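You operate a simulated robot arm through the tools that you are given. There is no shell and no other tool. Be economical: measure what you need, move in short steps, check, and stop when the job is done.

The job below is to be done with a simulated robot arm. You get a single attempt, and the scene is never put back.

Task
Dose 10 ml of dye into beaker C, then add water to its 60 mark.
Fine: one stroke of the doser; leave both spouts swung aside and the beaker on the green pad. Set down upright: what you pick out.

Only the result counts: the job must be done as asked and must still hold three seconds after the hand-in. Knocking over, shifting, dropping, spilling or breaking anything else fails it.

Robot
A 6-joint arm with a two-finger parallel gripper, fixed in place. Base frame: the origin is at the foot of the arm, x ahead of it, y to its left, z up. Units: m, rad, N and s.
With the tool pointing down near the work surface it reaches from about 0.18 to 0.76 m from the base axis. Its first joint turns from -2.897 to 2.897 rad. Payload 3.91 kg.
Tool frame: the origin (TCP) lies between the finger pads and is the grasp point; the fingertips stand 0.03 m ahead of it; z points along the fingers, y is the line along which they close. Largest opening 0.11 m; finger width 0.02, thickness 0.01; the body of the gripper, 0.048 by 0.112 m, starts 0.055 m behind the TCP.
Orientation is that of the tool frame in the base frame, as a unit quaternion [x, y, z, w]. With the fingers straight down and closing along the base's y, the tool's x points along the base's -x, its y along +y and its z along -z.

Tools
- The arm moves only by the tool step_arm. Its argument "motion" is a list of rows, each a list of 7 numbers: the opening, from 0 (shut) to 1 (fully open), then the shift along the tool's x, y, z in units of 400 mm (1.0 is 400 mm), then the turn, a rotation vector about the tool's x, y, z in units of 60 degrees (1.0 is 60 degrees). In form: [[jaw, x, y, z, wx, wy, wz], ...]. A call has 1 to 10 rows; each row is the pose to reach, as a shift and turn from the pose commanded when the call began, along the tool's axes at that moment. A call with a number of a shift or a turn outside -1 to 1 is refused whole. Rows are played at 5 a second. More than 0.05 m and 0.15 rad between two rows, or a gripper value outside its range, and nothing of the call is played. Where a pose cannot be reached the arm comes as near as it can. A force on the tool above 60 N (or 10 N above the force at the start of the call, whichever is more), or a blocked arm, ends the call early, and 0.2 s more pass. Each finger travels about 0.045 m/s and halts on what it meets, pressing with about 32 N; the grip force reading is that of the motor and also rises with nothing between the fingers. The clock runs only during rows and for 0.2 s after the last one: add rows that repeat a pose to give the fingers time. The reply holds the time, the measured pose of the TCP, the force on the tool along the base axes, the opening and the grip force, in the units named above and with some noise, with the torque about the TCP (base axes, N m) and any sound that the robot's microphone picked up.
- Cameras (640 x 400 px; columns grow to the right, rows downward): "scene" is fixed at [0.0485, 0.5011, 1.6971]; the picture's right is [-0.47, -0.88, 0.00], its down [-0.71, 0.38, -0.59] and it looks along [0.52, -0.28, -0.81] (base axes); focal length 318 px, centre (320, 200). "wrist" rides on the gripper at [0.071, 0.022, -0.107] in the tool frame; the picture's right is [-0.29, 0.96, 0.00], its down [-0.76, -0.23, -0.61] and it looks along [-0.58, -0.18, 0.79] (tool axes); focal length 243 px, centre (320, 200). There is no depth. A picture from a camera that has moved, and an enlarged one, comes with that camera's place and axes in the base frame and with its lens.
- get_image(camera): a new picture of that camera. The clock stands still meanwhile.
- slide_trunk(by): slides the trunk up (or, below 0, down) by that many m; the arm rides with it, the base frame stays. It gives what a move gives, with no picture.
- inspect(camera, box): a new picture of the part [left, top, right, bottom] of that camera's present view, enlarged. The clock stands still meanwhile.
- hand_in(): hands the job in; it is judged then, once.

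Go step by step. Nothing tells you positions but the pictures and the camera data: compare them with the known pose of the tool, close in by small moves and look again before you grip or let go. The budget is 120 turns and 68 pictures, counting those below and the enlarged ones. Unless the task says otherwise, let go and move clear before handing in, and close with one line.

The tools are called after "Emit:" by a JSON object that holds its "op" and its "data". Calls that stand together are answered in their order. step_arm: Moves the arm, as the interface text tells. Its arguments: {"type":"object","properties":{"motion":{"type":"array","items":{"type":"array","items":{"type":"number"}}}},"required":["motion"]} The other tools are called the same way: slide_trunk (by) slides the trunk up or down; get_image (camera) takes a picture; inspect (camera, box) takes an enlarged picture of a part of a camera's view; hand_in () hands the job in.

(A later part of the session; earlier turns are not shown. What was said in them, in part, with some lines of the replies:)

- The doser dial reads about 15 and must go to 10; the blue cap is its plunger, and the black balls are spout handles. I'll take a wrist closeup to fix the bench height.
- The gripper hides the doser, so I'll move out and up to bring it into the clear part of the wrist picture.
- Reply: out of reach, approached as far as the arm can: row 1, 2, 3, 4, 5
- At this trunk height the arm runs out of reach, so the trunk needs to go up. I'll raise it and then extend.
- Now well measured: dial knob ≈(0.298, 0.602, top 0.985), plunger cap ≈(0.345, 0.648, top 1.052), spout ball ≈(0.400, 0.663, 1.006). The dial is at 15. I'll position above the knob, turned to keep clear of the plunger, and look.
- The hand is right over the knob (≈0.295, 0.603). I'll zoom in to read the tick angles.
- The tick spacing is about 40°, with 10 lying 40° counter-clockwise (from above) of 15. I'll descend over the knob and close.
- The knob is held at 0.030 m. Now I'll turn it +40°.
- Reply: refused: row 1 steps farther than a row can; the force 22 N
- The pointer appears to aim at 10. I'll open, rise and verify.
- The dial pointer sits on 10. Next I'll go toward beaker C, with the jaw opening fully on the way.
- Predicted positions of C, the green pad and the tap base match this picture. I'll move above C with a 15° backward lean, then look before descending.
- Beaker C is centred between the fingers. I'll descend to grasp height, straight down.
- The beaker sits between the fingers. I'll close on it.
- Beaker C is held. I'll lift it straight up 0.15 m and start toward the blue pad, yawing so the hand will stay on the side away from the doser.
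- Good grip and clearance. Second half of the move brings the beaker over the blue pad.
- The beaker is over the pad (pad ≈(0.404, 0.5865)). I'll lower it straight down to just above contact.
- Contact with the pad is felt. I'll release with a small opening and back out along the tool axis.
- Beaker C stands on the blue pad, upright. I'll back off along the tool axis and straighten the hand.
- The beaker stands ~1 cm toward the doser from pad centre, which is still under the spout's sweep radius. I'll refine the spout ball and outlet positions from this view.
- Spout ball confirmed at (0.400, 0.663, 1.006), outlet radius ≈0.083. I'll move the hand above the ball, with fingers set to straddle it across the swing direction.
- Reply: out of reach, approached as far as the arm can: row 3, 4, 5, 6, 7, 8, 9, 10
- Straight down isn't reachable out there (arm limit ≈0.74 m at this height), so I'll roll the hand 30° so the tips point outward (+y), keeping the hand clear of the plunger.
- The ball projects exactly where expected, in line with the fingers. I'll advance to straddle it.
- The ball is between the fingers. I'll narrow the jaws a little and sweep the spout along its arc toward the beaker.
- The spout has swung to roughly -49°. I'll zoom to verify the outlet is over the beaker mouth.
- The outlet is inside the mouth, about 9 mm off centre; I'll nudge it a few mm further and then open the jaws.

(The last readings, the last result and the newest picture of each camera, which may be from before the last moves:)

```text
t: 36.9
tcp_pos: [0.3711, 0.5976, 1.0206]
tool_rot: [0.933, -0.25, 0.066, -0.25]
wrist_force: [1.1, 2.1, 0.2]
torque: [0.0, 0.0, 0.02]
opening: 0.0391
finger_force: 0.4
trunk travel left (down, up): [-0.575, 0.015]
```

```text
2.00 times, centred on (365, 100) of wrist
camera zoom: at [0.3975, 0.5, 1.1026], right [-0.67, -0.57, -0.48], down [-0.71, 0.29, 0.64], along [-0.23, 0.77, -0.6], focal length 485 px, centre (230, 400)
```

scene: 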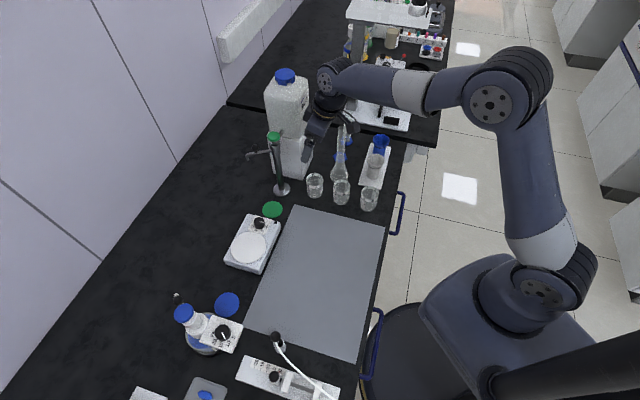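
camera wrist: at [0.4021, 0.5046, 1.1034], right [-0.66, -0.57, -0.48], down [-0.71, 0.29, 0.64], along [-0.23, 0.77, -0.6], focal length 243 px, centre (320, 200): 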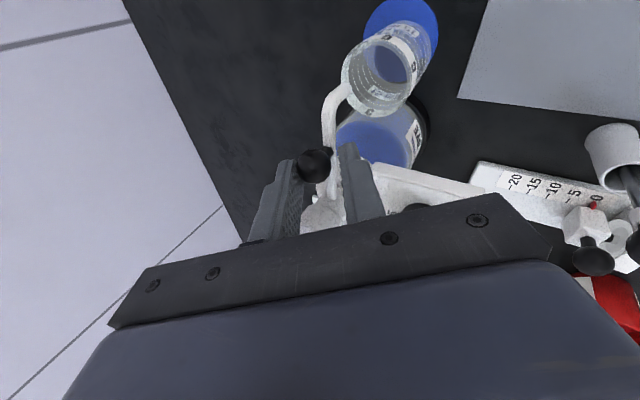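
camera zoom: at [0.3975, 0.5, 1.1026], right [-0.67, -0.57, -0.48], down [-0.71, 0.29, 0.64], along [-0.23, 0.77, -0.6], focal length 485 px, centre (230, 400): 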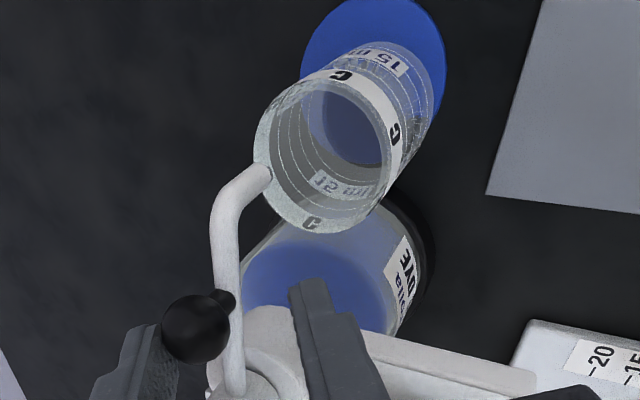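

The spout sits exactly over the pad (≈-46°), evidently at its stop. I'll back out, close the fingers and go above the plunger cap.

Emit:
{"op": "step_arm", "data": {"motion": [[0.35, 0, 0, -0.08, 0, 0, 0], [0.35, 0, 0, -0.17, 0, 0, 0], [0.2, 0, 0, -0.25, 0, 0, 0], [0, -0.04, -0.052, -0.215, 0, 0, 0], [0, -0.08, -0.104, -0.18, 0, 0, 0], [0, -0.1195, -0.1555, -0.146, 0, 0, 0], [0, -0.1195, -0.1555, -0.146, 0, 0, 0]]}}

Emit:
{"op": "get_image", "data": {"camera": "wrist"}}

Emit:
{"op": "inspect", "data": {"camera": "scene", "box": [150, 240, 270, 350]}}

```text
t: 38.5
tcp_pos: [0.3447, 0.6441, 1.1012]
tool_rot: [0.933, -0.25, 0.068, -0.251]
wrist_force: [-0.1, 0.6, -0.7]
torque: [-0.02, 0.02, -0.01]
opening: 0.0
finger_force: 32.2
trunk travel left (down, up): [-0.575, 0.015]
```

```text
27 pictures are left
camera wrist: at [0.3697, 0.5452, 1.1854], right [-0.66, -0.57, -0.48], down [-0.71, 0.29, 0.64], along [-0.23, 0.77, -0.6], focal length 243 px, centre (320, 200)
```

wrist: 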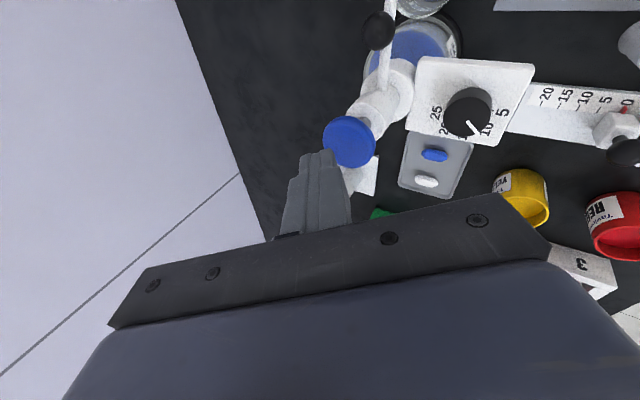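

```text
3.64 times, centred on (210, 295) of scene
camera zoom: at [0.0485, 0.5011, 1.6971], right [-0.47, -0.88, 0.0], down [-0.71, 0.38, -0.59], along [0.52, -0.28, -0.81], focal length 1155 px, centre (720, -146)
```

zoom: 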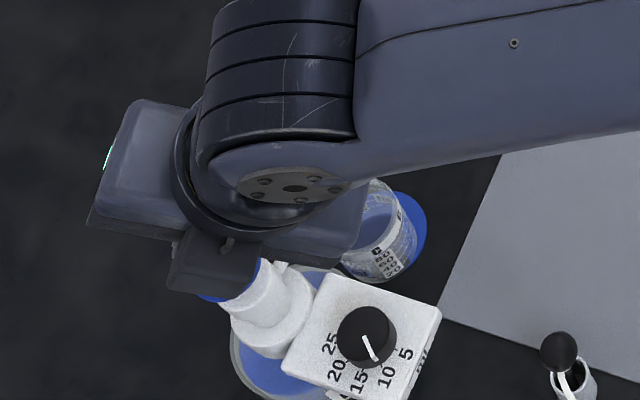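

Fingers are centred over the cap (≈0.346, 0.648). I'll press straight down gradually and watch the force.

Emit:
{"op": "step_arm", "data": {"motion": [[0, 0, 0.0125, 0.0217, 0, 0, 0], [0, 0, 0.02, 0.0346, 0, 0, 0], [0, 0, 0.0275, 0.0476, 0, 0, 0], [0, 0, 0.035, 0.0606, 0, 0, 0], [0, 0, 0.0425, 0.0736, 0, 0, 0], [0, 0, 0.05, 0.0866, 0, 0, 0]]}}

```text
t: 39.9
tcp_pos: [0.3448, 0.6426, 1.0656]
tool_rot: [0.932, -0.249, 0.067, -0.253]
wrist_force: [0.5, -0.9, 9.8]
torque: [0.04, -0.02, -0.02]
opening: 0.0
finger_force: 32.4
trunk travel left (down, up): [-0.575, 0.015]
```

The plunger is moving with about 10 N. I'll continue down until it bottoms out.

Emit:
{"op": "step_arm", "data": {"motion": [[0, 0, 0.005, 0.0087, 0, 0, 0], [0, 0, 0.01, 0.0173, 0, 0, 0], [0, 0, 0.015, 0.026, 0, 0, 0], [0, 0, 0.02, 0.0346, 0, 0, 0], [0, 0, 0.025, 0.0433, 0, 0, 0], [0, 0, 0.03, 0.052, 0, 0, 0]]}}

Emit:
{"op": "get_image", "data": {"camera": "wrist"}}

```text
t: 41.1
tcp_pos: [0.3437, 0.6441, 1.0649]
tool_rot: [0.928, -0.249, 0.07, -0.268]
wrist_force: [-6.3, -16.9, 28.2]
torque: [-0.28, 0.1, -0.01]
opening: 0.0
finger_force: 32.2
trunk travel left (down, up): [-0.575, 0.015]
stopped in row 5: the force on the tool passed its limit at 62 N (the readings are from after the stop); the commanded pose is now the measured one
```

```text
25 pictures are left
camera wrist: at [0.3684, 0.544, 1.1436], right [-0.66, -0.56, -0.51], down [-0.72, 0.27, 0.64], along [-0.22, 0.79, -0.58], focal length 243 px, centre (320, 200)
```

wrist: 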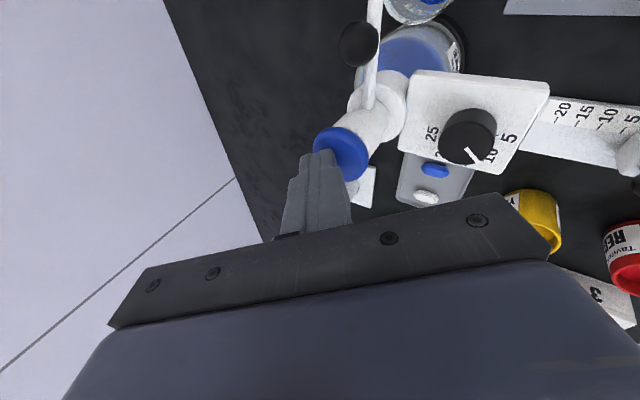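

The plunger bottomed out at z≈1.065. I'll release straight up and check the beaker.

Emit:
{"op": "step_arm", "data": {"motion": [[0, 0, -0.01, -0.0173, 0, 0, 0], [0, 0, -0.03, -0.052, 0, 0, 0], [0, 0, -0.06, -0.104, 0, 0, 0], [0, 0, -0.07, -0.121, 0, 0, 0], [0, 0, -0.07, -0.121, 0, 0, 0]]}}

Emit:
{"op": "inspect", "data": {"camera": "wrist", "box": [320, 0, 560, 170]}}

Emit:
{"op": "inspect", "data": {"camera": "scene", "box": [150, 240, 270, 350]}}

```text
t: 42.3
tcp_pos: [0.3447, 0.6451, 1.1128]
tool_rot: [0.93, -0.249, 0.067, -0.262]
wrist_force: [-0.6, -0.2, 0.2]
torque: [0.0, 0.01, 0.03]
opening: 0.0
finger_force: 31.3
trunk travel left (down, up): [-0.575, 0.015]
```

```text
2.35 times, centred on (440, 85) of wrist
camera zoom: at [0.3693, 0.5461, 1.1932], right [-0.66, -0.56, -0.5], down [-0.72, 0.27, 0.64], along [-0.22, 0.78, -0.58], focal length 571 px, centre (38, 471)
```

zoom: 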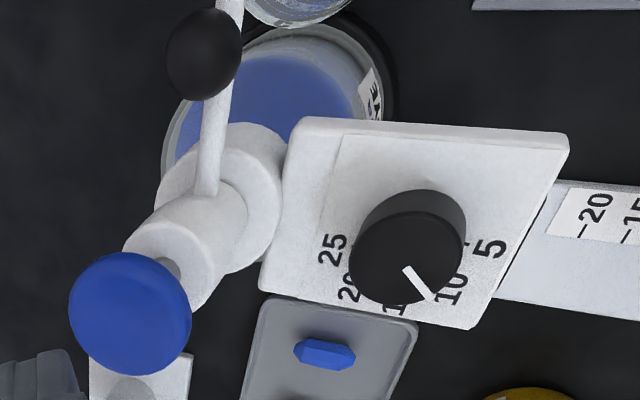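

```text
3.64 times, centred on (210, 295) of scene
camera zoom: at [0.0485, 0.5011, 1.6971], right [-0.47, -0.88, 0.0], down [-0.71, 0.38, -0.59], along [0.52, -0.28, -0.81], focal length 1155 px, centre (720, -146)
```

zoom: 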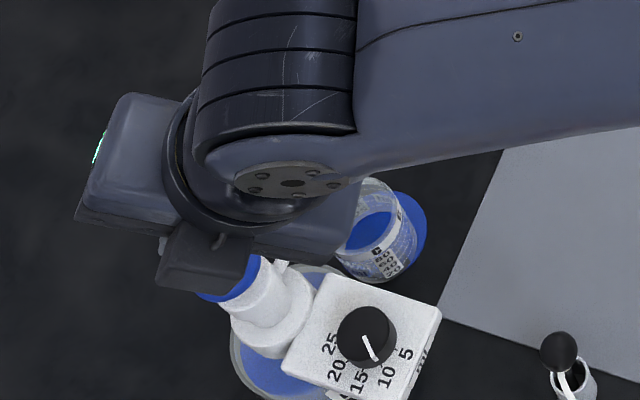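

The dye is in the beaker and the plunger has returned. Next I'll move back to straddle the spout ball for swinging it aside.

Emit:
{"op": "step_arm", "data": {"motion": [[0.1, 0.03, 0.037, -0.03, 0, 0, 0], [0.3, 0.07, 0.085, -0.05, 0, 0, 0], [0.38, 0.1, 0.12, -0.05, 0, 0, 0], [0.38, 0.127, 0.157, -0.049, 0, 0, 0], [0.38, 0.127, 0.157, -0.049, 0, 0, 0]]}}

Emit:
{"op": "get_image", "data": {"camera": "wrist"}}

```text
t: 43.5
tcp_pos: [0.3555, 0.5629, 1.0968]
tool_rot: [0.93, -0.248, 0.069, -0.261]
wrist_force: [0.0, 0.6, 0.2]
torque: [-0.02, 0.01, 0.04]
opening: 0.0418
finger_force: 0.1
trunk travel left (down, up): [-0.575, 0.015]
```

```text
22 pictures are left
camera wrist: at [0.3806, 0.4646, 1.177], right [-0.66, -0.56, -0.5], down [-0.72, 0.27, 0.64], along [-0.22, 0.78, -0.58], focal length 243 px, centre (320, 200)
```

wrist: 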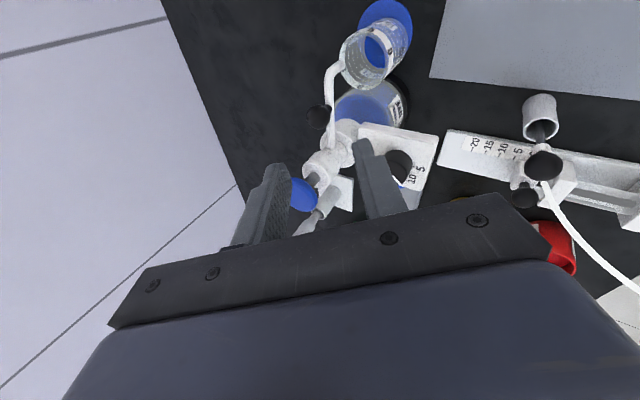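

The ball is lined up at ≈(0.387, 0.614). I'll advance to straddle it.

Emit:
{"op": "step_arm", "data": {"motion": [[0.38, 0.005, -0.01, 0.07, 0, 0, 0], [0.38, 0.005, -0.01, 0.15, 0, 0, 0], [0.38, 0.005, -0.01, 0.21, 0, 0, 0], [0.38, 0.005, -0.01, 0.232, 0, 0, 0], [0.38, 0.005, -0.01, 0.232, 0, 0, 0]]}}

Emit:
{"op": "get_image", "data": {"camera": "wrist"}}

```text
t: 44.7
tcp_pos: [0.3847, 0.6087, 1.0182]
tool_rot: [0.93, -0.249, 0.068, -0.262]
wrist_force: [-0.5, -0.1, -0.5]
torque: [-0.01, 0.02, 0.01]
opening: 0.0419
finger_force: 0.2
trunk travel left (down, up): [-0.575, 0.015]
```

```text
21 pictures are left
camera wrist: at [0.4084, 0.5099, 1.0991], right [-0.66, -0.56, -0.5], down [-0.72, 0.27, 0.64], along [-0.22, 0.78, -0.58], focal length 243 px, centre (320, 200)
```

wrist: 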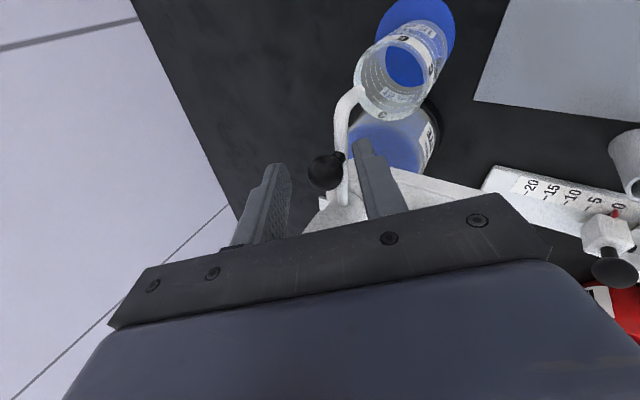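

Ball is straddled. I'll narrow the jaws and sweep the spout back to its aside position.

Emit:
{"op": "step_arm", "data": {"motion": [[0.22, 0, 0, 0, 0, 0, 0], [0.22, 0, 0, 0, 0, 0, 0], [0.22, 0.0045, -0.0232, 0.014, 0, -0.04, -0.07], [0.22, 0.0033, -0.0485, 0.0295, 0, -0.085, -0.14], [0.22, -0.0042, -0.0724, 0.044, 0, -0.13, -0.215], [0.22, -0.0167, -0.0944, 0.0574, 0, -0.175, -0.29], [0.22, -0.0277, -0.1072, 0.0652, 0, -0.22, -0.36], [0.22, -0.0344, -0.115, 0.07, 0, -0.26, -0.427], [0.22, -0.0344, -0.115, 0.07, 0, -0.26, -0.427]]}}

Emit:
{"op": "step_arm", "data": {"motion": [[0.38, 0, 0, 0, 0, 0, 0], [0.38, 0, 0, 0, 0, 0, 0], [0.38, 0, 0, -0.08, 0, 0, 0], [0.38, 0, 0, -0.18, 0, 0, 0], [0.38, 0, 0, -0.28, 0, 0, 0]]}}

Emit:
{"op": "get_image", "data": {"camera": "wrist"}}

```text
t: 46.7
tcp_pos: [0.4006, 0.6587, 1.0237]
tool_rot: [0.962, 0.002, -0.001, -0.273]
wrist_force: [6.3, -27.8, 19.9]
torque: [-0.9, 0.07, 0.05]
opening: 0.0312
finger_force: 6.9
trunk travel left (down, up): [-0.575, 0.015]
```

```text
t: 47.9
tcp_pos: [0.3977, 0.6044, 1.1141]
tool_rot: [0.963, 0.0, -0.002, -0.271]
wrist_force: [-0.9, -1.0, 0.3]
torque: [0.01, 0.0, 0.03]
opening: 0.0421
finger_force: 0.0
trunk travel left (down, up): [-0.575, 0.015]
```

```text
20 pictures are left
camera wrist: at [0.4684, 0.5306, 1.1952], right [-0.29, -0.82, -0.5], down [-0.76, -0.12, 0.64], along [-0.58, 0.56, -0.58], focal length 243 px, centre (320, 200)
```

wrist: 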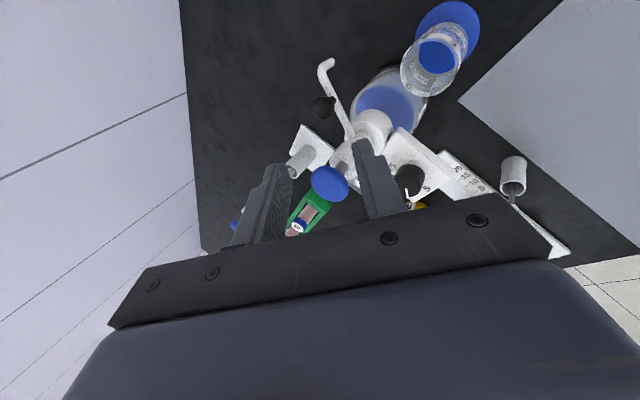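

The doser spout is aside again and the dosed beaker stands untouched. I'll straighten the hand and turn it back for picking up the beaker.

Emit:
{"op": "step_arm", "data": {"motion": [[0.6, 0, 0.03, -0.03, -0.08, 0, 0], [0.8, 0, 0.06, -0.06, -0.17, 0, 0], [0.9, 0, 0.09, -0.08, -0.28, 0, 0], [0.9, 0, 0.11, -0.096, -0.4, 0, 0], [0.9, 0, 0.129, -0.096, -0.524, 0, 0], [0.9, 0, 0.129, -0.096, -0.524, 0, 0]]}}

Emit:
{"op": "step_arm", "data": {"motion": [[0.9, 0, 0, 0, 0, 0, 0.13], [0.9, 0, 0, 0, 0, 0, 0.26], [0.9, 0, 0, 0, 0, 0, 0.39], [0.9, 0, 0, 0, 0, 0, 0.52], [0.9, 0, 0, 0, 0, 0, 0.65], [0.9, 0, 0, 0, 0, 0, 0.78], [0.9, 0, 0, 0, 0, 0, 0.9], [0.9, 0, 0, 0, 0, 0, 1.0], [0.9, 0, 0, 0, 0, 0, 1.0]]}}

```text
t: 49.3
tcp_pos: [0.4006, 0.5419, 1.1208]
tool_rot: [1.0, 0.001, -0.001, 0.0]
wrist_force: [-0.2, 0.4, 0.5]
torque: [-0.04, -0.01, 0.0]
opening: 0.0991
finger_force: 0.0
trunk travel left (down, up): [-0.575, 0.015]
```

```text
t: 51.3
tcp_pos: [0.4015, 0.5401, 1.1214]
tool_rot: [0.866, -0.5, -0.002, 0.0]
wrist_force: [0.6, 0.8, 1.2]
torque: [0.02, -0.02, 0.0]
opening: 0.0989
finger_force: 0.0
trunk travel left (down, up): [-0.575, 0.015]
```

Emit:
{"op": "step_arm", "data": {"motion": [[0.7, -0.005, -0.013, 0.04, 0, -0.08, 0], [0.68, -0.01, -0.027, 0.08, 0, -0.16, 0], [0.68, -0.0165, -0.053, 0.1625, 0, -0.25, 0], [0.68, -0.0165, -0.053, 0.1625, 0, -0.25, 0]]}}

Emit:
{"op": "get_image", "data": {"camera": "wrist"}}

```text
t: 52.3
tcp_pos: [0.4174, 0.5579, 1.0563]
tool_rot: [0.859, -0.495, -0.114, -0.065]
wrist_force: [-0.3, 0.3, 0.0]
torque: [0.03, 0.01, 0.02]
opening: 0.0749
finger_force: 0.0
trunk travel left (down, up): [-0.575, 0.015]
```

```text
19 pictures are left
camera wrist: at [0.4469, 0.4634, 1.1409], right [-0.97, -0.24, 0.08], down [-0.09, 0.61, 0.79], along [-0.23, 0.75, -0.61], focal length 243 px, centre (320, 200)
```

wrist: 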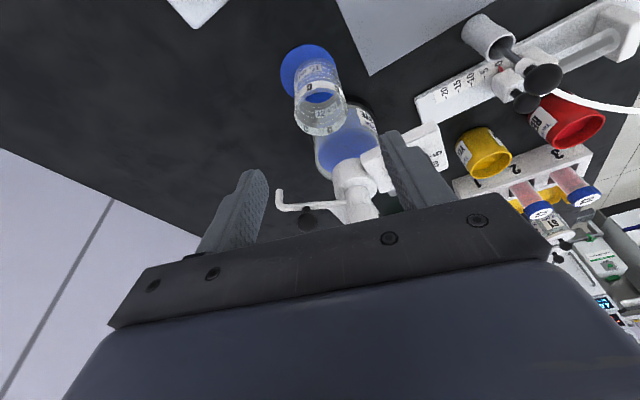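

The beaker is in line with the jaws. I'll advance along the tool axis and close.

Emit:
{"op": "step_arm", "data": {"motion": [[0.68, 0.001, 0, 0.09, 0, 0, 0], [0.68, 0.002, 0, 0.18, 0, 0, 0], [0.68, 0.003, 0, 0.27, 0, 0, 0], [0.68, 0.004, 0, 0.34, 0, 0, 0], [0.68, 0.004, 0.001, 0.375, 0, 0, 0], [0.68, 0.004, 0.001, 0.375, 0, 0, 0], [0.4, 0.004, 0.001, 0.375, 0, 0, 0], [0.4, 0.004, 0.001, 0.375, 0, 0, 0], [0.4, 0.004, 0.001, 0.375, 0, 0, 0], [0.4, 0.004, 0.001, 0.375, 0, 0, 0]]}}

Emit:
{"op": "get_image", "data": {"camera": "wrist"}}

```text
t: 54.5
tcp_pos: [0.3958, 0.588, 0.9111]
tool_rot: [0.859, -0.495, -0.114, -0.065]
wrist_force: [0.0, -0.5, -0.2]
torque: [-0.03, 0.01, 0.0]
opening: 0.0506
finger_force: 32.3
trunk travel left (down, up): [-0.575, 0.015]
```

```text
18 pictures are left
camera wrist: at [0.426, 0.4938, 0.9959], right [-0.97, -0.24, 0.08], down [-0.09, 0.61, 0.78], along [-0.23, 0.75, -0.62], focal length 243 px, centre (320, 200)
```

wrist: 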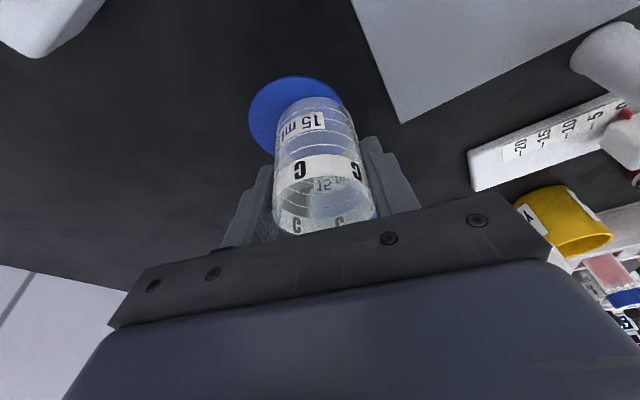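

Held securely. I'll lift straight up and carry it level in two stages toward the green pad, yawing so the hand comes from the robot's side.

Emit:
{"op": "step_arm", "data": {"motion": [[0.4, -0.015, 0, -0.056, 0, 0, 0], [0.4, -0.035, 0, -0.13, 0, 0, 0], [0.4, -0.055, 0, -0.205, 0, 0, 0], [0.4, -0.075, 0, -0.28, 0, 0, 0], [0.4, -0.097, 0, -0.362, 0, 0, 0], [0.4, -0.097, 0, -0.362, 0, 0, 0]]}}

Emit:
{"op": "step_arm", "data": {"motion": [[0.4, 0.03, -0.009, -0.008, 0.02, 0, 0.08], [0.4, 0.075, -0.021, -0.02, 0.048, 0, 0.18], [0.4, 0.12, -0.034, -0.032, 0.078, 0, 0.29], [0.4, 0.165, -0.047, -0.044, 0.108, 0, 0.4], [0.4, 0.21, -0.06, -0.056, 0.138, 0, 0.51], [0.4, 0.255, -0.073, -0.068, 0.168, 0, 0.63], [0.4, 0.3, -0.086, -0.08, 0.2, 0, 0.745], [0.4, 0.345, -0.098, -0.092, 0.23, 0, 0.86], [0.4, 0.375, -0.107, -0.1, 0.259, 0, 0.966], [0.4, 0.375, -0.107, -0.1, 0.259, 0, 0.966]]}}

```text
t: 55.9
tcp_pos: [0.3957, 0.5878, 1.0629]
tool_rot: [0.858, -0.496, -0.115, -0.065]
wrist_force: [-0.7, -0.1, 0.6]
torque: [0.01, -0.01, 0.02]
opening: 0.0505
finger_force: 32.3
trunk travel left (down, up): [-0.575, 0.015]
```

```text
t: 58.1
tcp_pos: [0.5109, 0.4765, 1.0597]
tool_rot: [-0.495, 0.859, 0.067, 0.113]
wrist_force: [-0.5, 0.2, -0.7]
torque: [0.01, -0.02, 0.02]
opening: 0.0505
finger_force: 31.8
trunk travel left (down, up): [-0.575, 0.015]
```

Emit:
{"op": "step_arm", "data": {"motion": [[0.4, 0.01, -0.035, -0.003, 0.02, 0, 0.08], [0.4, 0.022, -0.08, -0.006, 0.048, 0, 0.18], [0.4, 0.034, -0.125, -0.009, 0.078, 0, 0.29], [0.4, 0.046, -0.17, -0.012, 0.108, 0, 0.4], [0.4, 0.058, -0.215, -0.015, 0.138, 0, 0.51], [0.4, 0.07, -0.26, -0.018, 0.168, 0, 0.63], [0.4, 0.082, -0.305, -0.022, 0.2, 0, 0.745], [0.4, 0.094, -0.35, -0.025, 0.23, 0, 0.86], [0.4, 0.104, -0.386, -0.028, 0.259, 0, 0.966], [0.4, 0.104, -0.386, -0.028, 0.259, 0, 0.966]]}}

Emit:
{"op": "get_image", "data": {"camera": "wrist"}}

Emit:
{"op": "inspect", "data": {"camera": "scene", "box": [220, 110, 340, 230]}}

```text
t: 60.3
tcp_pos: [0.6245, 0.361, 1.062]
tool_rot: [0.0, 0.992, 0.0, 0.129]
wrist_force: [1.2, -0.5, -0.6]
torque: [0.03, 0.02, -0.04]
opening: 0.0506
finger_force: 32.2
trunk travel left (down, up): [-0.575, 0.015]
```

```text
17 pictures are left
camera wrist: at [0.5267, 0.3833, 1.1461], right [0.28, 0.96, 0.08], down [0.58, -0.23, 0.78], along [0.77, -0.18, -0.62], focal length 243 px, centre (320, 200)
```

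wrist: 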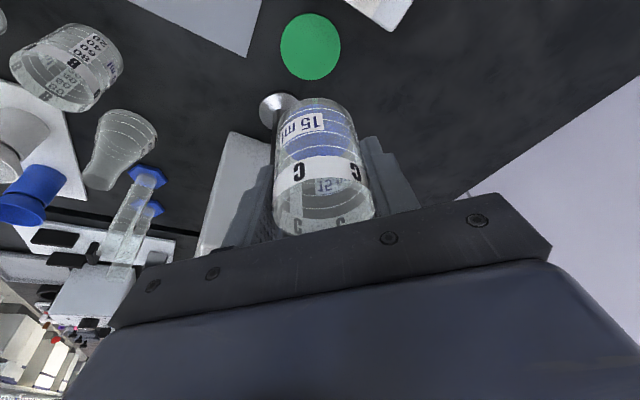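

```text
3.33 times, centred on (280, 170) of scene
camera zoom: at [0.0485, 0.5011, 1.6971], right [-0.47, -0.88, 0.0], down [-0.71, 0.38, -0.59], along [0.52, -0.28, -0.81], focal length 1059 px, centre (453, 300)
```

zoom: 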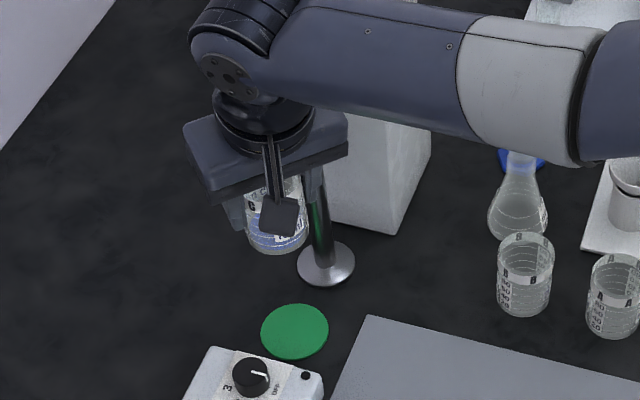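

Pad confirmed at ≈(0.626, 0.363), beaker above it. I'll lower it straight down.

Emit:
{"op": "step_arm", "data": {"motion": [[0.4, 0.022, 0.005, 0.082, 0, 0, 0], [0.4, 0.046, 0.005, 0.17, 0, 0, 0], [0.4, 0.068, 0.005, 0.255, 0, 0, 0], [0.4, 0.086, 0.005, 0.32, 0, 0, 0], [0.4, 0.0965, 0.005, 0.36, 0, 0, 0], [0.4, 0.0965, 0.005, 0.36, 0, 0, 0]]}}

Emit:
{"op": "get_image", "data": {"camera": "wrist"}}

```text
t: 61.7
tcp_pos: [0.6222, 0.363, 0.9095]
tool_rot: [-0.001, 0.991, 0.0, 0.13]
wrist_force: [-0.2, 0.5, 1.4]
torque: [0.01, -0.04, 0.01]
opening: 0.0505
finger_force: 31.9
trunk travel left (down, up): [-0.575, 0.015]
```

```text
15 pictures are left
camera wrist: at [0.5258, 0.3848, 0.9955], right [0.28, 0.96, 0.08], down [0.58, -0.23, 0.78], along [0.77, -0.17, -0.62], focal length 243 px, centre (320, 200)
```

wrist: 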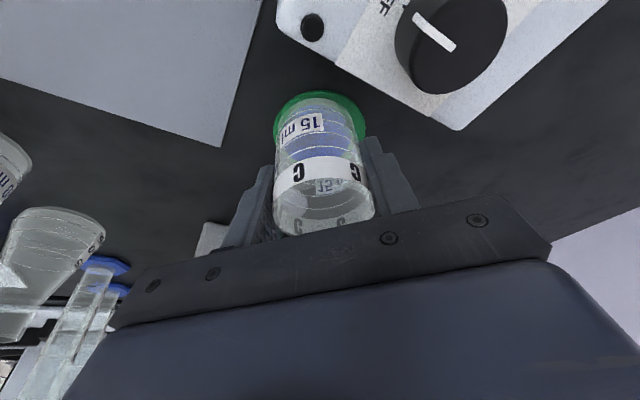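

Well centred on the pad. I'll settle 1 mm more, release, and back out along the tool axis.

Emit:
{"op": "step_arm", "data": {"motion": [[0.4, 0.001, 0, 0.003, 0, 0, 0], [0.4, 0.001, 0, 0.003, 0, 0, 0], [0.55, 0.001, 0, 0.003, 0, 0, 0], [0.65, 0.001, 0, 0.003, 0, 0, 0], [0.65, 0.001, 0, 0.003, 0, 0, 0], [0.65, 0, 0, -0.08, 0, 0, 0], [0.65, 0, 0, -0.18, 0, 0, 0], [0.65, 0, 0, -0.3, 0, 0, 0], [0.65, 0, 0, -0.42, 0, 0, 0]]}}

Emit:
{"op": "get_image", "data": {"camera": "wrist"}}

```text
t: 63.7
tcp_pos: [0.5771, 0.3648, 1.0734]
tool_rot: [-0.001, 0.992, 0.0, 0.129]
wrist_force: [0.7, -0.2, -0.1]
torque: [0.01, -0.02, 0.02]
opening: 0.0716
finger_force: 0.0
trunk travel left (down, up): [-0.575, 0.015]
```

```text
14 pictures are left
camera wrist: at [0.4791, 0.3874, 1.1598], right [0.28, 0.96, 0.08], down [0.58, -0.23, 0.78], along [0.77, -0.18, -0.62], focal length 243 px, centre (320, 200)
```

wrist: 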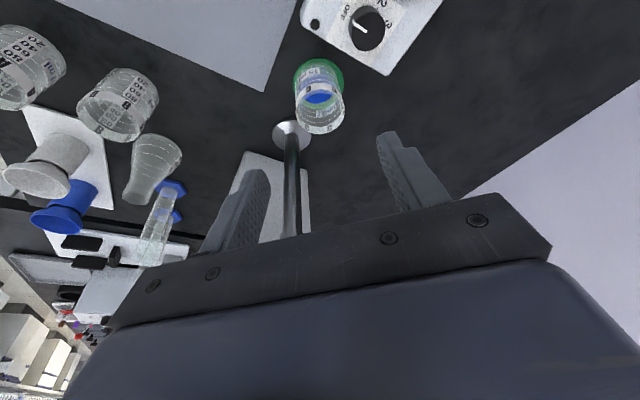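

Beaker C is on the green pad, upright and centred. Now the tap spout: I'll rise, straighten, and turn the hand for reaching the spout ball (≈0.701, 0.356, 1.063).

Emit:
{"op": "step_arm", "data": {"motion": [[0.5, 0.003, -0.003, -0.05, 0, 0.06, 0], [0.4, 0.008, -0.006, -0.1, 0, 0.12, 0], [0.35, 0.012, -0.01, -0.15, 0, 0.19, 0], [0.35, 0.015, -0.012, -0.2035, 0, 0.25, 0], [0.35, 0.015, -0.012, -0.2035, 0, 0.25, 0]]}}

Emit:
{"op": "step_arm", "data": {"motion": [[0.35, 0, 0, 0, 0, 0, 0.12], [0.35, 0, 0, 0, 0, 0, 0.25], [0.35, 0, 0, 0, 0, 0, 0.38], [0.35, 0, 0, 0, 0, 0, 0.51], [0.35, 0, 0, 0, 0, 0, 0.64], [0.35, 0, 0, 0, 0, 0, 0.77], [0.35, 0, 0, 0, 0, 0, 0.89], [0.35, 0, 0, 0, 0, 0, 1.0]]}}

Emit:
{"op": "step_arm", "data": {"motion": [[0.35, 0, 0, 0, 0, 0, 0.11], [0.35, 0, 0, 0, 0, 0, 0.22], [0.35, 0, 0, 0, 0, 0, 0.333], [0.35, 0, 0, 0, 0, 0, 0.333]]}}

```text
t: 64.9
tcp_pos: [0.553, 0.3583, 1.1504]
tool_rot: [0.0, 1.0, 0.001, 0.0]
wrist_force: [1.6, -0.2, 1.1]
torque: [0.02, 0.0, 0.0]
opening: 0.0383
finger_force: 0.1
trunk travel left (down, up): [-0.575, 0.015]
```

```text
t: 66.7
tcp_pos: [0.5533, 0.3572, 1.1499]
tool_rot: [0.501, 0.866, 0.0, -0.001]
wrist_force: [-0.2, -0.1, -0.4]
torque: [0.02, 0.01, -0.01]
opening: 0.0386
finger_force: 0.0
trunk travel left (down, up): [-0.575, 0.015]
```

```text
t: 67.7
tcp_pos: [0.5522, 0.3582, 1.1503]
tool_rot: [0.643, 0.766, 0.0, -0.001]
wrist_force: [0.6, -0.8, -0.2]
torque: [0.0, 0.0, -0.02]
opening: 0.0387
finger_force: 0.1
trunk travel left (down, up): [-0.575, 0.015]
```

Emit:
{"op": "step_arm", "data": {"motion": [[0.35, -0.01, 0.03, 0, -0.12, 0, 0], [0.35, -0.02, 0.07, 0, -0.24, 0, 0], [0.35, -0.035, 0.12, 0, -0.36, 0, 0], [0.35, -0.05, 0.18, 0, -0.48, 0, 0], [0.35, -0.07, 0.2477, 0.0, -0.5, 0, 0], [0.35, -0.07, 0.2477, 0.0, -0.5, 0, 0]]}}

Emit:
{"op": "get_image", "data": {"camera": "wrist"}}

```text
t: 69.1
tcp_pos: [0.6557, 0.3494, 1.151]
tool_rot: [0.621, 0.74, 0.198, 0.166]
wrist_force: [0.7, -0.3, 0.2]
torque: [-0.01, -0.01, -0.03]
opening: 0.0386
finger_force: 0.1
trunk travel left (down, up): [-0.575, 0.015]
```

```text
13 pictures are left
camera wrist: at [0.6089, 0.4133, 1.2547], right [0.87, -0.14, 0.48], down [-0.36, -0.84, 0.41], along [0.34, -0.53, -0.78], focal length 243 px, centre (320, 200)
```

wrist: 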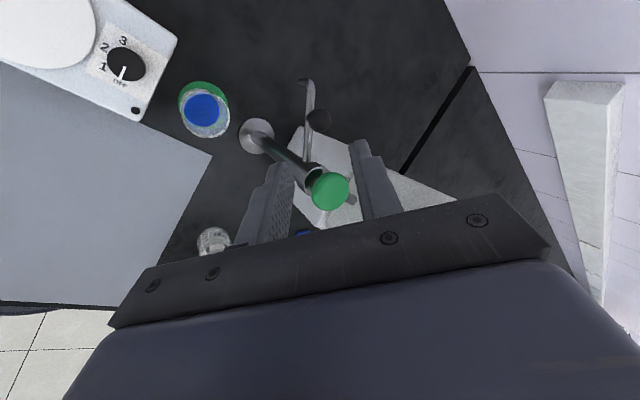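

The ball lines up between the fingers. I'll advance to straddle it.

Emit:
{"op": "step_arm", "data": {"motion": [[0.35, 0.004, -0.008, 0.06, 0, 0, 0], [0.35, 0.004, -0.008, 0.13, 0, 0, 0], [0.35, 0.004, -0.008, 0.19, 0, 0, 0], [0.35, 0.004, -0.008, 0.212, 0, 0, 0], [0.35, 0.004, -0.008, 0.212, 0, 0, 0]]}}

Emit:
{"op": "get_image", "data": {"camera": "wrist"}}

```text
t: 70.3
tcp_pos: [0.6947, 0.3577, 1.0753]
tool_rot: [0.621, 0.74, 0.199, 0.165]
wrist_force: [-0.5, -0.9, -0.4]
torque: [0.03, -0.02, 0.02]
opening: 0.0387
finger_force: 0.0
trunk travel left (down, up): [-0.575, 0.015]
```

```text
12 pictures are left
camera wrist: at [0.6464, 0.422, 1.1797], right [0.87, -0.14, 0.48], down [-0.36, -0.84, 0.41], along [0.34, -0.53, -0.78], focal length 243 px, centre (320, 200)
```

wrist: 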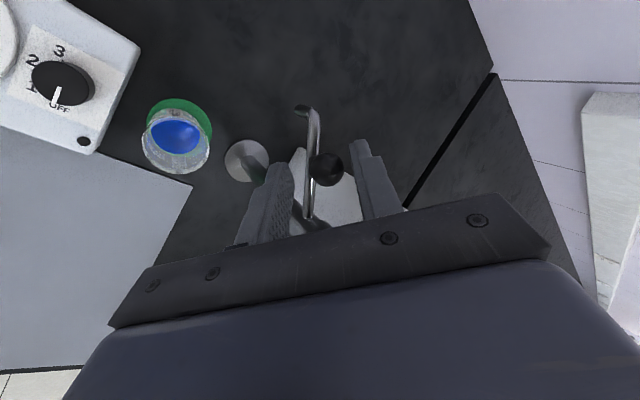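

Straddled. I'll narrow the jaws and sweep the tap spout toward the pad (about +60°).

Emit:
{"op": "step_arm", "data": {"motion": [[0.21, 0, 0, 0, 0, 0, 0], [0.21, 0, 0, 0, 0, 0, 0], [0.21, 0.0088, -0.0244, -0.0141, 0, 0.04, -0.07], [0.21, 0.0107, -0.05, -0.0289, 0, 0.08, -0.14], [0.21, 0.0063, -0.076, -0.0438, 0, 0.125, -0.215], [0.21, -0.0037, -0.1006, -0.058, 0, 0.17, -0.29], [0.21, -0.0162, -0.118, -0.068, 0, 0.21, -0.36], [0.21, -0.026, -0.128, -0.074, 0, 0.25, -0.433], [0.21, -0.026, -0.128, -0.074, 0, 0.25, -0.433]]}}

Emit:
{"op": "get_image", "data": {"camera": "wrist"}}

```text
t: 72.3
tcp_pos: [0.6401, 0.3365, 1.0768]
tool_rot: [0.407, 0.876, 0.235, 0.11]
wrist_force: [10.5, 7.3, 6.6]
torque: [0.07, -0.28, -0.09]
opening: 0.0302
finger_force: 6.9
trunk travel left (down, up): [-0.575, 0.015]
```

```text
11 pictures are left
camera wrist: at [0.5664, 0.3687, 1.1796], right [0.82, 0.31, 0.48], down [0.1, -0.91, 0.41], along [0.56, -0.29, -0.78], focal length 243 px, centre (320, 200)
```

wrist: 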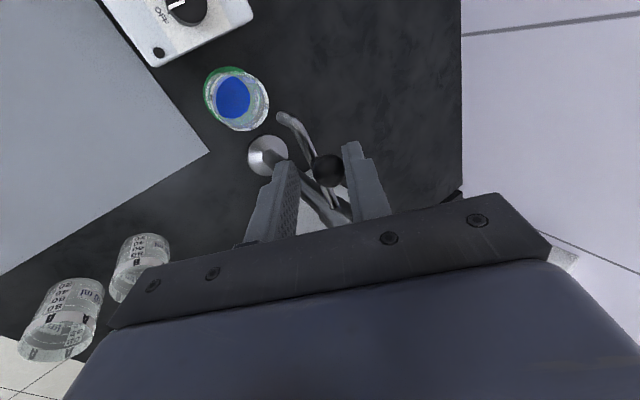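

The tap outlet is over the beaker (≈0.631, 0.364). I'll back off and bring closed fingertips above the tap's green cap.

Emit:
{"op": "step_arm", "data": {"motion": [[0.38, 0, 0, 0, 0, 0, 0], [0.38, 0, 0, -0.08, 0, 0, 0], [0.38, 0, 0, -0.17, 0, 0, 0], [0.2, 0, 0, -0.25, 0, 0, 0], [0, -0.046, 0.035, -0.212, 0, 0, 0], [0, -0.092, 0.07, -0.175, 0, 0, 0], [0, -0.138, 0.106, -0.137, 0, 0, 0], [0, -0.138, 0.106, -0.137, 0, 0, 0]]}}

Emit:
{"op": "get_image", "data": {"camera": "wrist"}}

```text
t: 74.1
tcp_pos: [0.6814, 0.2996, 1.1448]
tool_rot: [0.408, 0.876, 0.234, 0.108]
wrist_force: [0.5, 0.3, -0.9]
torque: [-0.02, -0.04, -0.03]
opening: 0.0
finger_force: 31.9
trunk travel left (down, up): [-0.575, 0.015]
```

```text
10 pictures are left
camera wrist: at [0.6089, 0.332, 1.2476], right [0.82, 0.31, 0.48], down [0.1, -0.91, 0.41], along [0.56, -0.29, -0.78], focal length 243 px, centre (320, 200)
```

wrist: 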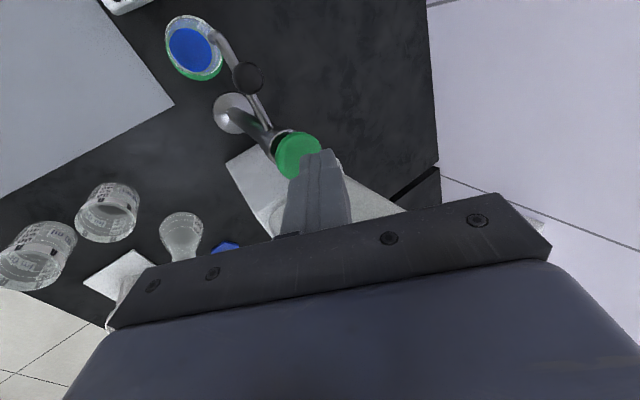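

Fingers are over the cap (≈0.688, 0.305) and the beaker is in view. I'll give a short test press, then look.

Emit:
{"op": "step_arm", "data": {"motion": [[0, 0, -0.018, 0.031, 0, 0, 0], [0, 0, -0.035, 0.0606, 0, 0, 0], [0, 0, -0.035, 0.0606, 0, 0, 0], [0, 0, -0.01, 0.0173, 0, 0, 0]]}}

Emit:
{"op": "inspect", "data": {"camera": "wrist", "box": [150, 0, 270, 90]}}

```text
t: 75.1
tcp_pos: [0.6797, 0.2993, 1.1357]
tool_rot: [0.408, 0.876, 0.233, 0.108]
wrist_force: [-0.8, 0.0, 0.4]
torque: [0.0, 0.0, 0.07]
opening: 0.0
finger_force: 31.9
trunk travel left (down, up): [-0.575, 0.015]
```

```text
4.44 times, centred on (210, 45) of wrist
camera zoom: at [0.6066, 0.3325, 1.2392], right [0.82, 0.31, 0.48], down [0.11, -0.91, 0.41], along [0.56, -0.29, -0.78], focal length 1078 px, centre (809, 889)
```

zoom: 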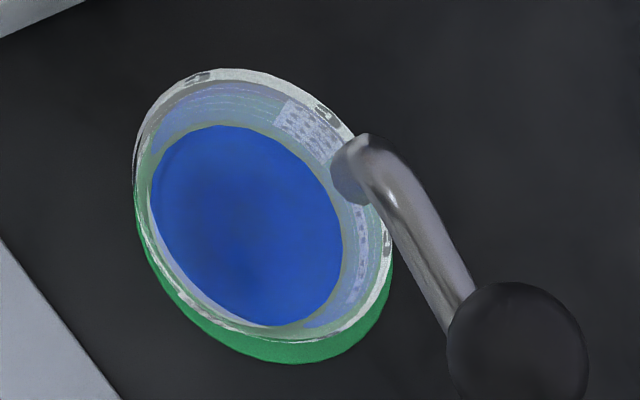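

Little change from that tap. I'll press deeper and hold, reading the force while pressed.

Emit:
{"op": "step_arm", "data": {"motion": [[0, 0, -0.0125, 0.0217, 0, 0, 0], [0, 0, -0.03, 0.052, 0, 0, 0], [0, 0, -0.03, 0.052, 0, 0, 0]]}}

Emit:
{"op": "inspect", "data": {"camera": "wrist", "box": [150, 0, 270, 90]}}

```text
t: 75.9
tcp_pos: [0.6793, 0.3006, 1.1128]
tool_rot: [0.408, 0.876, 0.235, 0.108]
wrist_force: [1.2, 2.5, 4.8]
torque: [0.08, -0.08, 0.05]
opening: 0.0001
finger_force: 31.7
trunk travel left (down, up): [-0.575, 0.015]
```

```text
4.44 times, centred on (210, 45) of wrist
camera zoom: at [0.607, 0.332, 1.2162], right [0.82, 0.31, 0.48], down [0.1, -0.91, 0.41], along [0.56, -0.29, -0.78], focal length 1078 px, centre (809, 889)
```

zoom: 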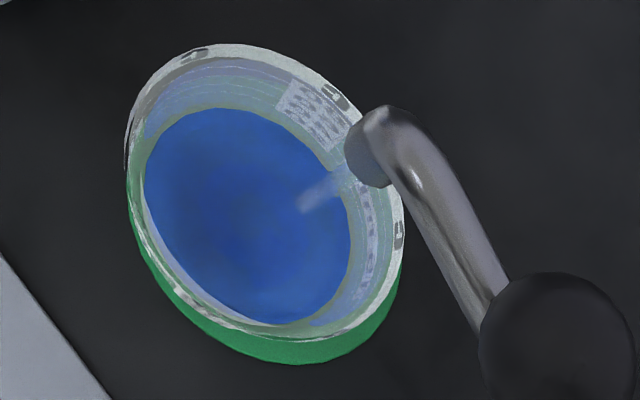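

Water is streaming into the beaker. I'll hold one second more and re-check the level.

Emit:
{"op": "step_arm", "data": {"motion": [[0, 0, 0, 0, 0, 0, 0], [0, 0, 0, 0, 0, 0, 0], [0, 0, 0, 0, 0, 0, 0], [0, 0, 0, 0, 0, 0, 0]]}}

Emit:
{"op": "inspect", "data": {"camera": "wrist", "box": [150, 0, 270, 90]}}

```text
t: 76.9
tcp_pos: [0.6788, 0.299, 1.1118]
tool_rot: [0.407, 0.876, 0.235, 0.109]
wrist_force: [0.2, 1.0, 3.8]
torque: [0.03, -0.04, 0.01]
opening: 0.0
finger_force: 31.8
trunk travel left (down, up): [-0.575, 0.015]
```

```text
4.44 times, centred on (210, 45) of wrist
camera zoom: at [0.6069, 0.3314, 1.2159], right [0.82, 0.31, 0.48], down [0.1, -0.91, 0.41], along [0.56, -0.29, -0.78], focal length 1078 px, centre (809, 889)
```

zoom: 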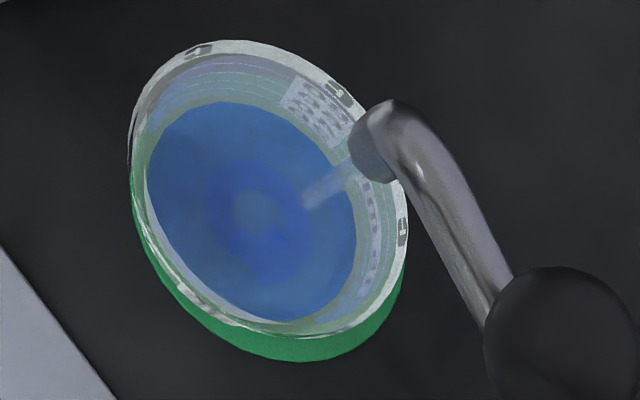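

The level is hard to judge from above; I'll read it from the side with the scene camera.

Emit:
{"op": "inspect", "data": {"camera": "scene", "box": [248, 178, 296, 220]}}

```text
9.52 times, centred on (272, 199) of scene
camera zoom: at [0.0485, 0.5011, 1.6971], right [-0.47, -0.88, 0.0], down [-0.71, 0.38, -0.59], along [0.52, -0.28, -0.81], focal length 3025 px, centre (777, 210)
```

zoom: 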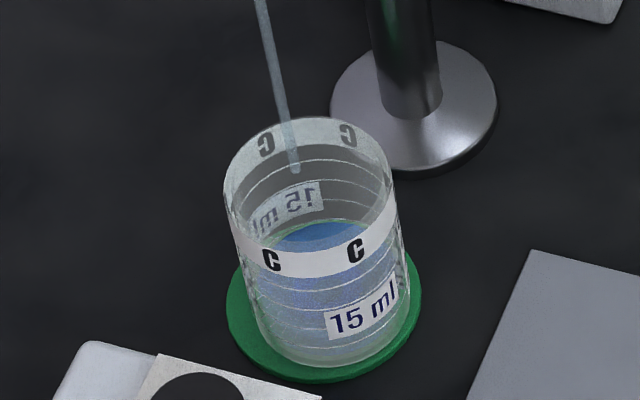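

The side view is clear: the level is about 25 ml, with the 60 ring's far arc near row 183 in this zoom (80 ring near 160). I'll hold two more seconds, then measure the rate.

Emit:
{"op": "step_arm", "data": {"motion": [[0, 0, 0, 0, 0, 0, 0], [0, 0, 0, 0, 0, 0, 0], [0, 0, 0, 0, 0, 0, 0], [0, 0, 0, 0, 0, 0, 0], [0, 0, 0, 0, 0, 0, 0], [0, 0, 0, 0, 0, 0, 0], [0, 0, 0, 0, 0, 0, 0], [0, 0, 0, 0, 0, 0, 0], [0, 0, 0, 0, 0, 0, 0]]}}

Emit:
{"op": "inspect", "data": {"camera": "scene", "box": [254, 184, 288, 216]}}

```text
t: 78.9
tcp_pos: [0.6791, 0.2985, 1.1124]
tool_rot: [0.408, 0.876, 0.234, 0.108]
wrist_force: [0.2, -0.8, 3.7]
torque: [-0.06, -0.06, 0.03]
opening: 0.0
finger_force: 31.9
trunk travel left (down, up): [-0.575, 0.015]
```

```text
12.50 times, centred on (271, 200) of scene
camera zoom: at [0.0485, 0.5011, 1.6971], right [-0.47, -0.88, 0.0], down [-0.71, 0.38, -0.59], along [0.52, -0.28, -0.81], focal length 3970 px, centre (932, 200)
```

zoom: 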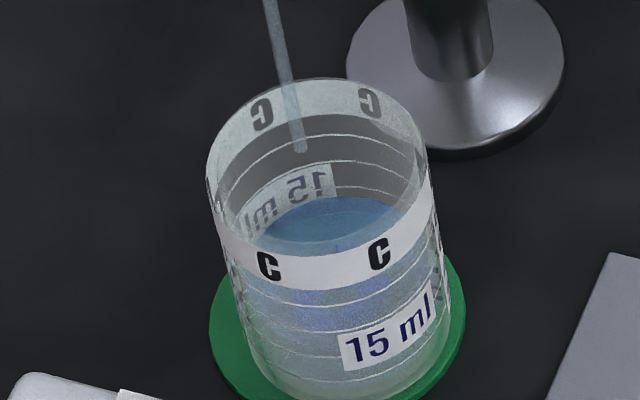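

Rings for 80/60/40 on the far wall are at rows ≈135/162/188; the level is ≈37–38 ml and the rate ≈7 ml/s. I'll hold for 2.2 s more and re-check.

Emit:
{"op": "step_arm", "data": {"motion": [[0, 0, 0, 0, 0, 0, 0], [0, 0, 0, 0, 0, 0, 0], [0, 0, 0, 0, 0, 0, 0], [0, 0, 0, 0, 0, 0, 0], [0, 0, 0, 0, 0, 0, 0], [0, 0, 0, 0, 0, 0, 0], [0, 0, 0, 0, 0, 0, 0], [0, 0, 0, 0, 0, 0, 0], [0, 0, 0, 0, 0, 0, 0], [0, 0, 0, 0, 0, 0, 0]]}}

Emit:
{"op": "inspect", "data": {"camera": "scene", "box": [257, 184, 287, 203]}}

```text
t: 81.1
tcp_pos: [0.6794, 0.3, 1.1125]
tool_rot: [0.408, 0.875, 0.235, 0.108]
wrist_force: [-1.2, 0.4, 5.2]
torque: [0.01, -0.05, 0.02]
opening: 0.0
finger_force: 32.2
trunk travel left (down, up): [-0.575, 0.015]
```

```text
16.00 times, centred on (272, 194) of scene
camera zoom: at [0.0485, 0.5011, 1.6971], right [-0.47, -0.88, 0.0], down [-0.71, 0.38, -0.59], along [0.52, -0.28, -0.81], focal length 5082 px, centre (1088, 304)
```

zoom: 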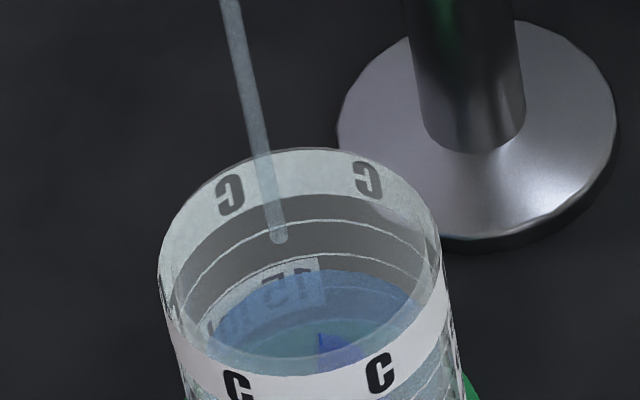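

The level is about 55 ml (allowing for the wall thickness). I'll hold 0.4 s more, then release straight up and check.

Emit:
{"op": "step_arm", "data": {"motion": [[0, 0, 0, 0, 0, 0, 0], [0, 0, 0, 0, 0, 0, 0], [0, 0, 0.04, -0.0693, 0, 0, 0], [0, 0, 0.05, -0.0866, 0, 0, 0], [0, 0, 0.05, -0.0866, 0, 0, 0]]}}

Emit:
{"op": "inspect", "data": {"camera": "scene", "box": [257, 184, 287, 203]}}

```text
t: 82.3
tcp_pos: [0.6783, 0.3003, 1.152]
tool_rot: [0.407, 0.876, 0.234, 0.107]
wrist_force: [-0.3, 0.5, 0.0]
torque: [0.0, 0.02, 0.01]
opening: 0.0
finger_force: 32.0
trunk travel left (down, up): [-0.575, 0.015]
```

```text
16.00 times, centred on (272, 194) of scene
camera zoom: at [0.0485, 0.5011, 1.6971], right [-0.47, -0.88, 0.0], down [-0.71, 0.38, -0.59], along [0.52, -0.28, -0.81], focal length 5082 px, centre (1088, 304)
```

zoom: 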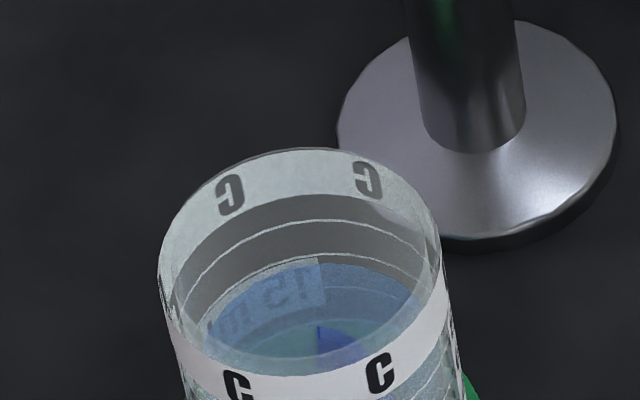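

The flow has stopped and the level sits at the 60 ring. Next I'll go back to the spout ball's pre-approach and check alignment.

Emit:
{"op": "step_arm", "data": {"motion": [[0, 0.03, -0.02, -0.05, 0, 0, 0], [0.2, 0.065, -0.05, -0.08, 0, 0, 0], [0.4, 0.1, -0.08, -0.09, 0, 0, 0], [0.4, 0.131, -0.105, -0.0915, 0, 0, 0], [0.4, 0.131, -0.105, -0.0915, 0, 0, 0], [0.4, 0.131, -0.105, -0.0915, 0, 0, 0]]}}

Emit:
{"op": "get_image", "data": {"camera": "wrist"}}

```text
t: 83.7
tcp_pos: [0.603, 0.3048, 1.1633]
tool_rot: [0.408, 0.876, 0.235, 0.109]
wrist_force: [0.1, -0.4, 0.4]
torque: [-0.04, 0.02, -0.02]
opening: 0.044
finger_force: 0.0
trunk travel left (down, up): [-0.575, 0.015]
```

```text
2 pictures are left
camera wrist: at [0.5317, 0.3382, 1.2667], right [0.82, 0.31, 0.48], down [0.1, -0.91, 0.41], along [0.56, -0.29, -0.78], focal length 243 px, centre (320, 200)
```

wrist: 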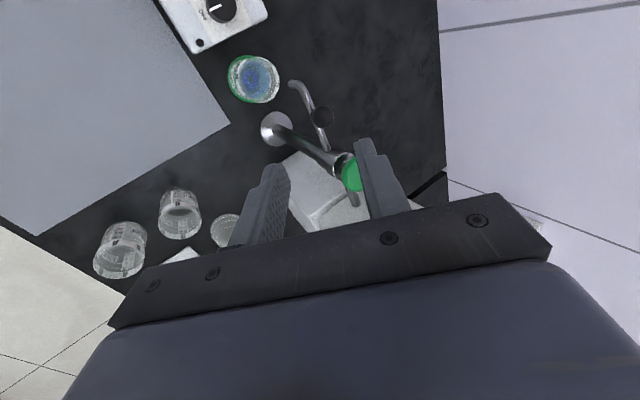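

The ball is at ≈(0.650, 0.344), between the fingers. I'll advance to straddle and then sweep the spout back aside.

Emit:
{"op": "step_arm", "data": {"motion": [[0.4, 0, 0.007, 0.07, 0, 0, 0], [0.4, 0, 0.007, 0.15, 0, 0, 0], [0.4, 0, 0.007, 0.22, 0, 0, 0], [0.4, 0, 0.007, 0.254, 0, 0, 0], [0.4, 0, 0.007, 0.254, 0, 0, 0]]}}

```text
t: 84.9
tcp_pos: [0.6458, 0.3398, 1.0756]
tool_rot: [0.408, 0.876, 0.236, 0.109]
wrist_force: [-1.0, 0.7, 1.2]
torque: [0.01, 0.04, -0.01]
opening: 0.0439
finger_force: 0.1
trunk travel left (down, up): [-0.575, 0.015]
```

No contact force on approach. I'll narrow the jaws and sweep back.

Emit:
{"op": "step_arm", "data": {"motion": [[0.22, 0, 0, 0, 0, 0, 0], [0.22, 0, 0, 0, 0, 0, 0], [0.22, 0, 0.0249, 0.0143, 0, -0.04, 0.07], [0.22, -0.0052, 0.0505, 0.0291, 0, -0.08, 0.14], [0.22, -0.017, 0.0738, 0.0426, 0, -0.125, 0.215], [0.22, -0.0336, 0.0946, 0.0546, 0, -0.17, 0.29], [0.22, -0.0488, 0.1075, 0.0621, 0, -0.21, 0.36], [0.22, -0.0555, 0.1131, 0.0653, 0, -0.25, 0.433], [0.22, -0.0555, 0.1131, 0.0653, 0, -0.25, 0.433]]}}

```text
t: 86.9
tcp_pos: [0.6988, 0.3546, 1.0763]
tool_rot: [0.621, 0.74, 0.198, 0.165]
wrist_force: [-1.1, 1.1, 0.9]
torque: [0.03, 0.0, -0.02]
opening: 0.0247
finger_force: 0.3
trunk travel left (down, up): [-0.575, 0.015]
```

Swept without strain. I'll open, back out, and verify with a picture.

Emit:
{"op": "step_arm", "data": {"motion": [[0.4, 0, 0, 0, 0, 0, 0], [0.4, 0, 0, 0, 0, 0, 0], [0.4, 0, 0, -0.08, 0, 0, 0], [0.4, 0, 0, -0.17, 0, 0, 0], [0.4, 0, 0, -0.27, 0, 0, 0], [0.4, 0, 0, -0.35, 0, 0, 0]]}}

Emit:
{"op": "get_image", "data": {"camera": "scene"}}

```text
t: 88.3
tcp_pos: [0.6306, 0.3417, 1.197]
tool_rot: [0.621, 0.74, 0.198, 0.166]
wrist_force: [-0.1, -0.4, -0.8]
torque: [0.02, 0.03, 0.01]
opening: 0.0438
finger_force: 0.1
trunk travel left (down, up): [-0.575, 0.015]
```

```text
1 pictures are left
```

scene: 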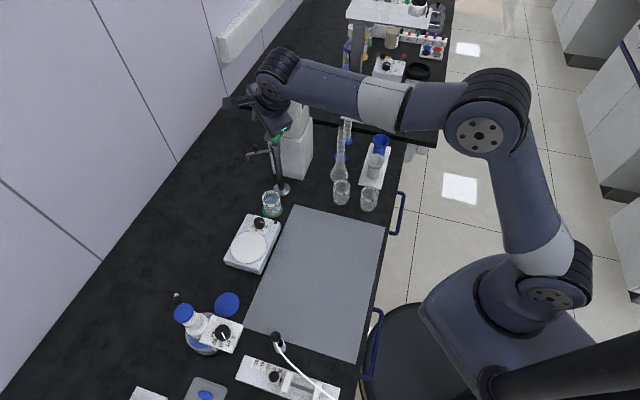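

Both spouts are aside, and beaker C stands upright on the green pad. I'll draw the arm a bit further clear and take a last look.

Emit:
{"op": "step_arm", "data": {"motion": [[0.4, 0.012, -0.05, -0.06, 0, 0, 0], [0.4, 0.025, -0.1, -0.12, 0, 0, 0], [0.4, 0.037, -0.15, -0.18, 0, 0, 0], [0.4, 0.05, -0.2, -0.234, 0, 0, 0], [0.4, 0.05, -0.2, -0.234, 0, 0, 0]]}}

Emit:
{"op": "inspect", "data": {"camera": "scene", "box": [235, 140, 300, 220]}}

```text
t: 89.5
tcp_pos: [0.513, 0.3407, 1.2381]
tool_rot: [0.621, 0.74, 0.198, 0.165]
wrist_force: [0.2, 0.0, 0.1]
torque: [0.0, -0.01, 0.0]
opening: 0.0438
finger_force: 0.2
trunk travel left (down, up): [-0.575, 0.015]
```

```text
5.00 times, centred on (268, 180) of scene
camera zoom: at [0.0485, 0.5011, 1.6971], right [-0.47, -0.88, 0.0], down [-0.71, 0.38, -0.59], along [0.52, -0.28, -0.81], focal length 1588 px, centre (582, 300)
```

zoom: 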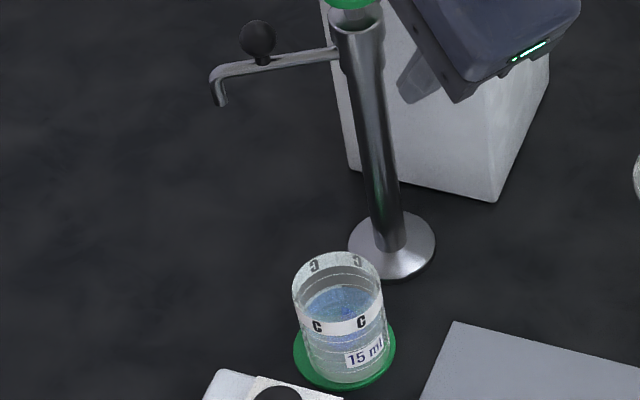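

The last look shows the tap spout swung aside and no water flowing. Beaker C is upright on the green pad, filled to its 60 mark, and the arm is clear, so I'm handing in.

Emit:
{"op": "hand_in", "data": {}}

```text
The job is handed in.
```

I dosed 10 ml of dye into beaker C with one stroke of the doser, then added water to about its 60 mark (I read the level as 59–60). The beaker is upright on the green pad, and both spouts are swung aside.
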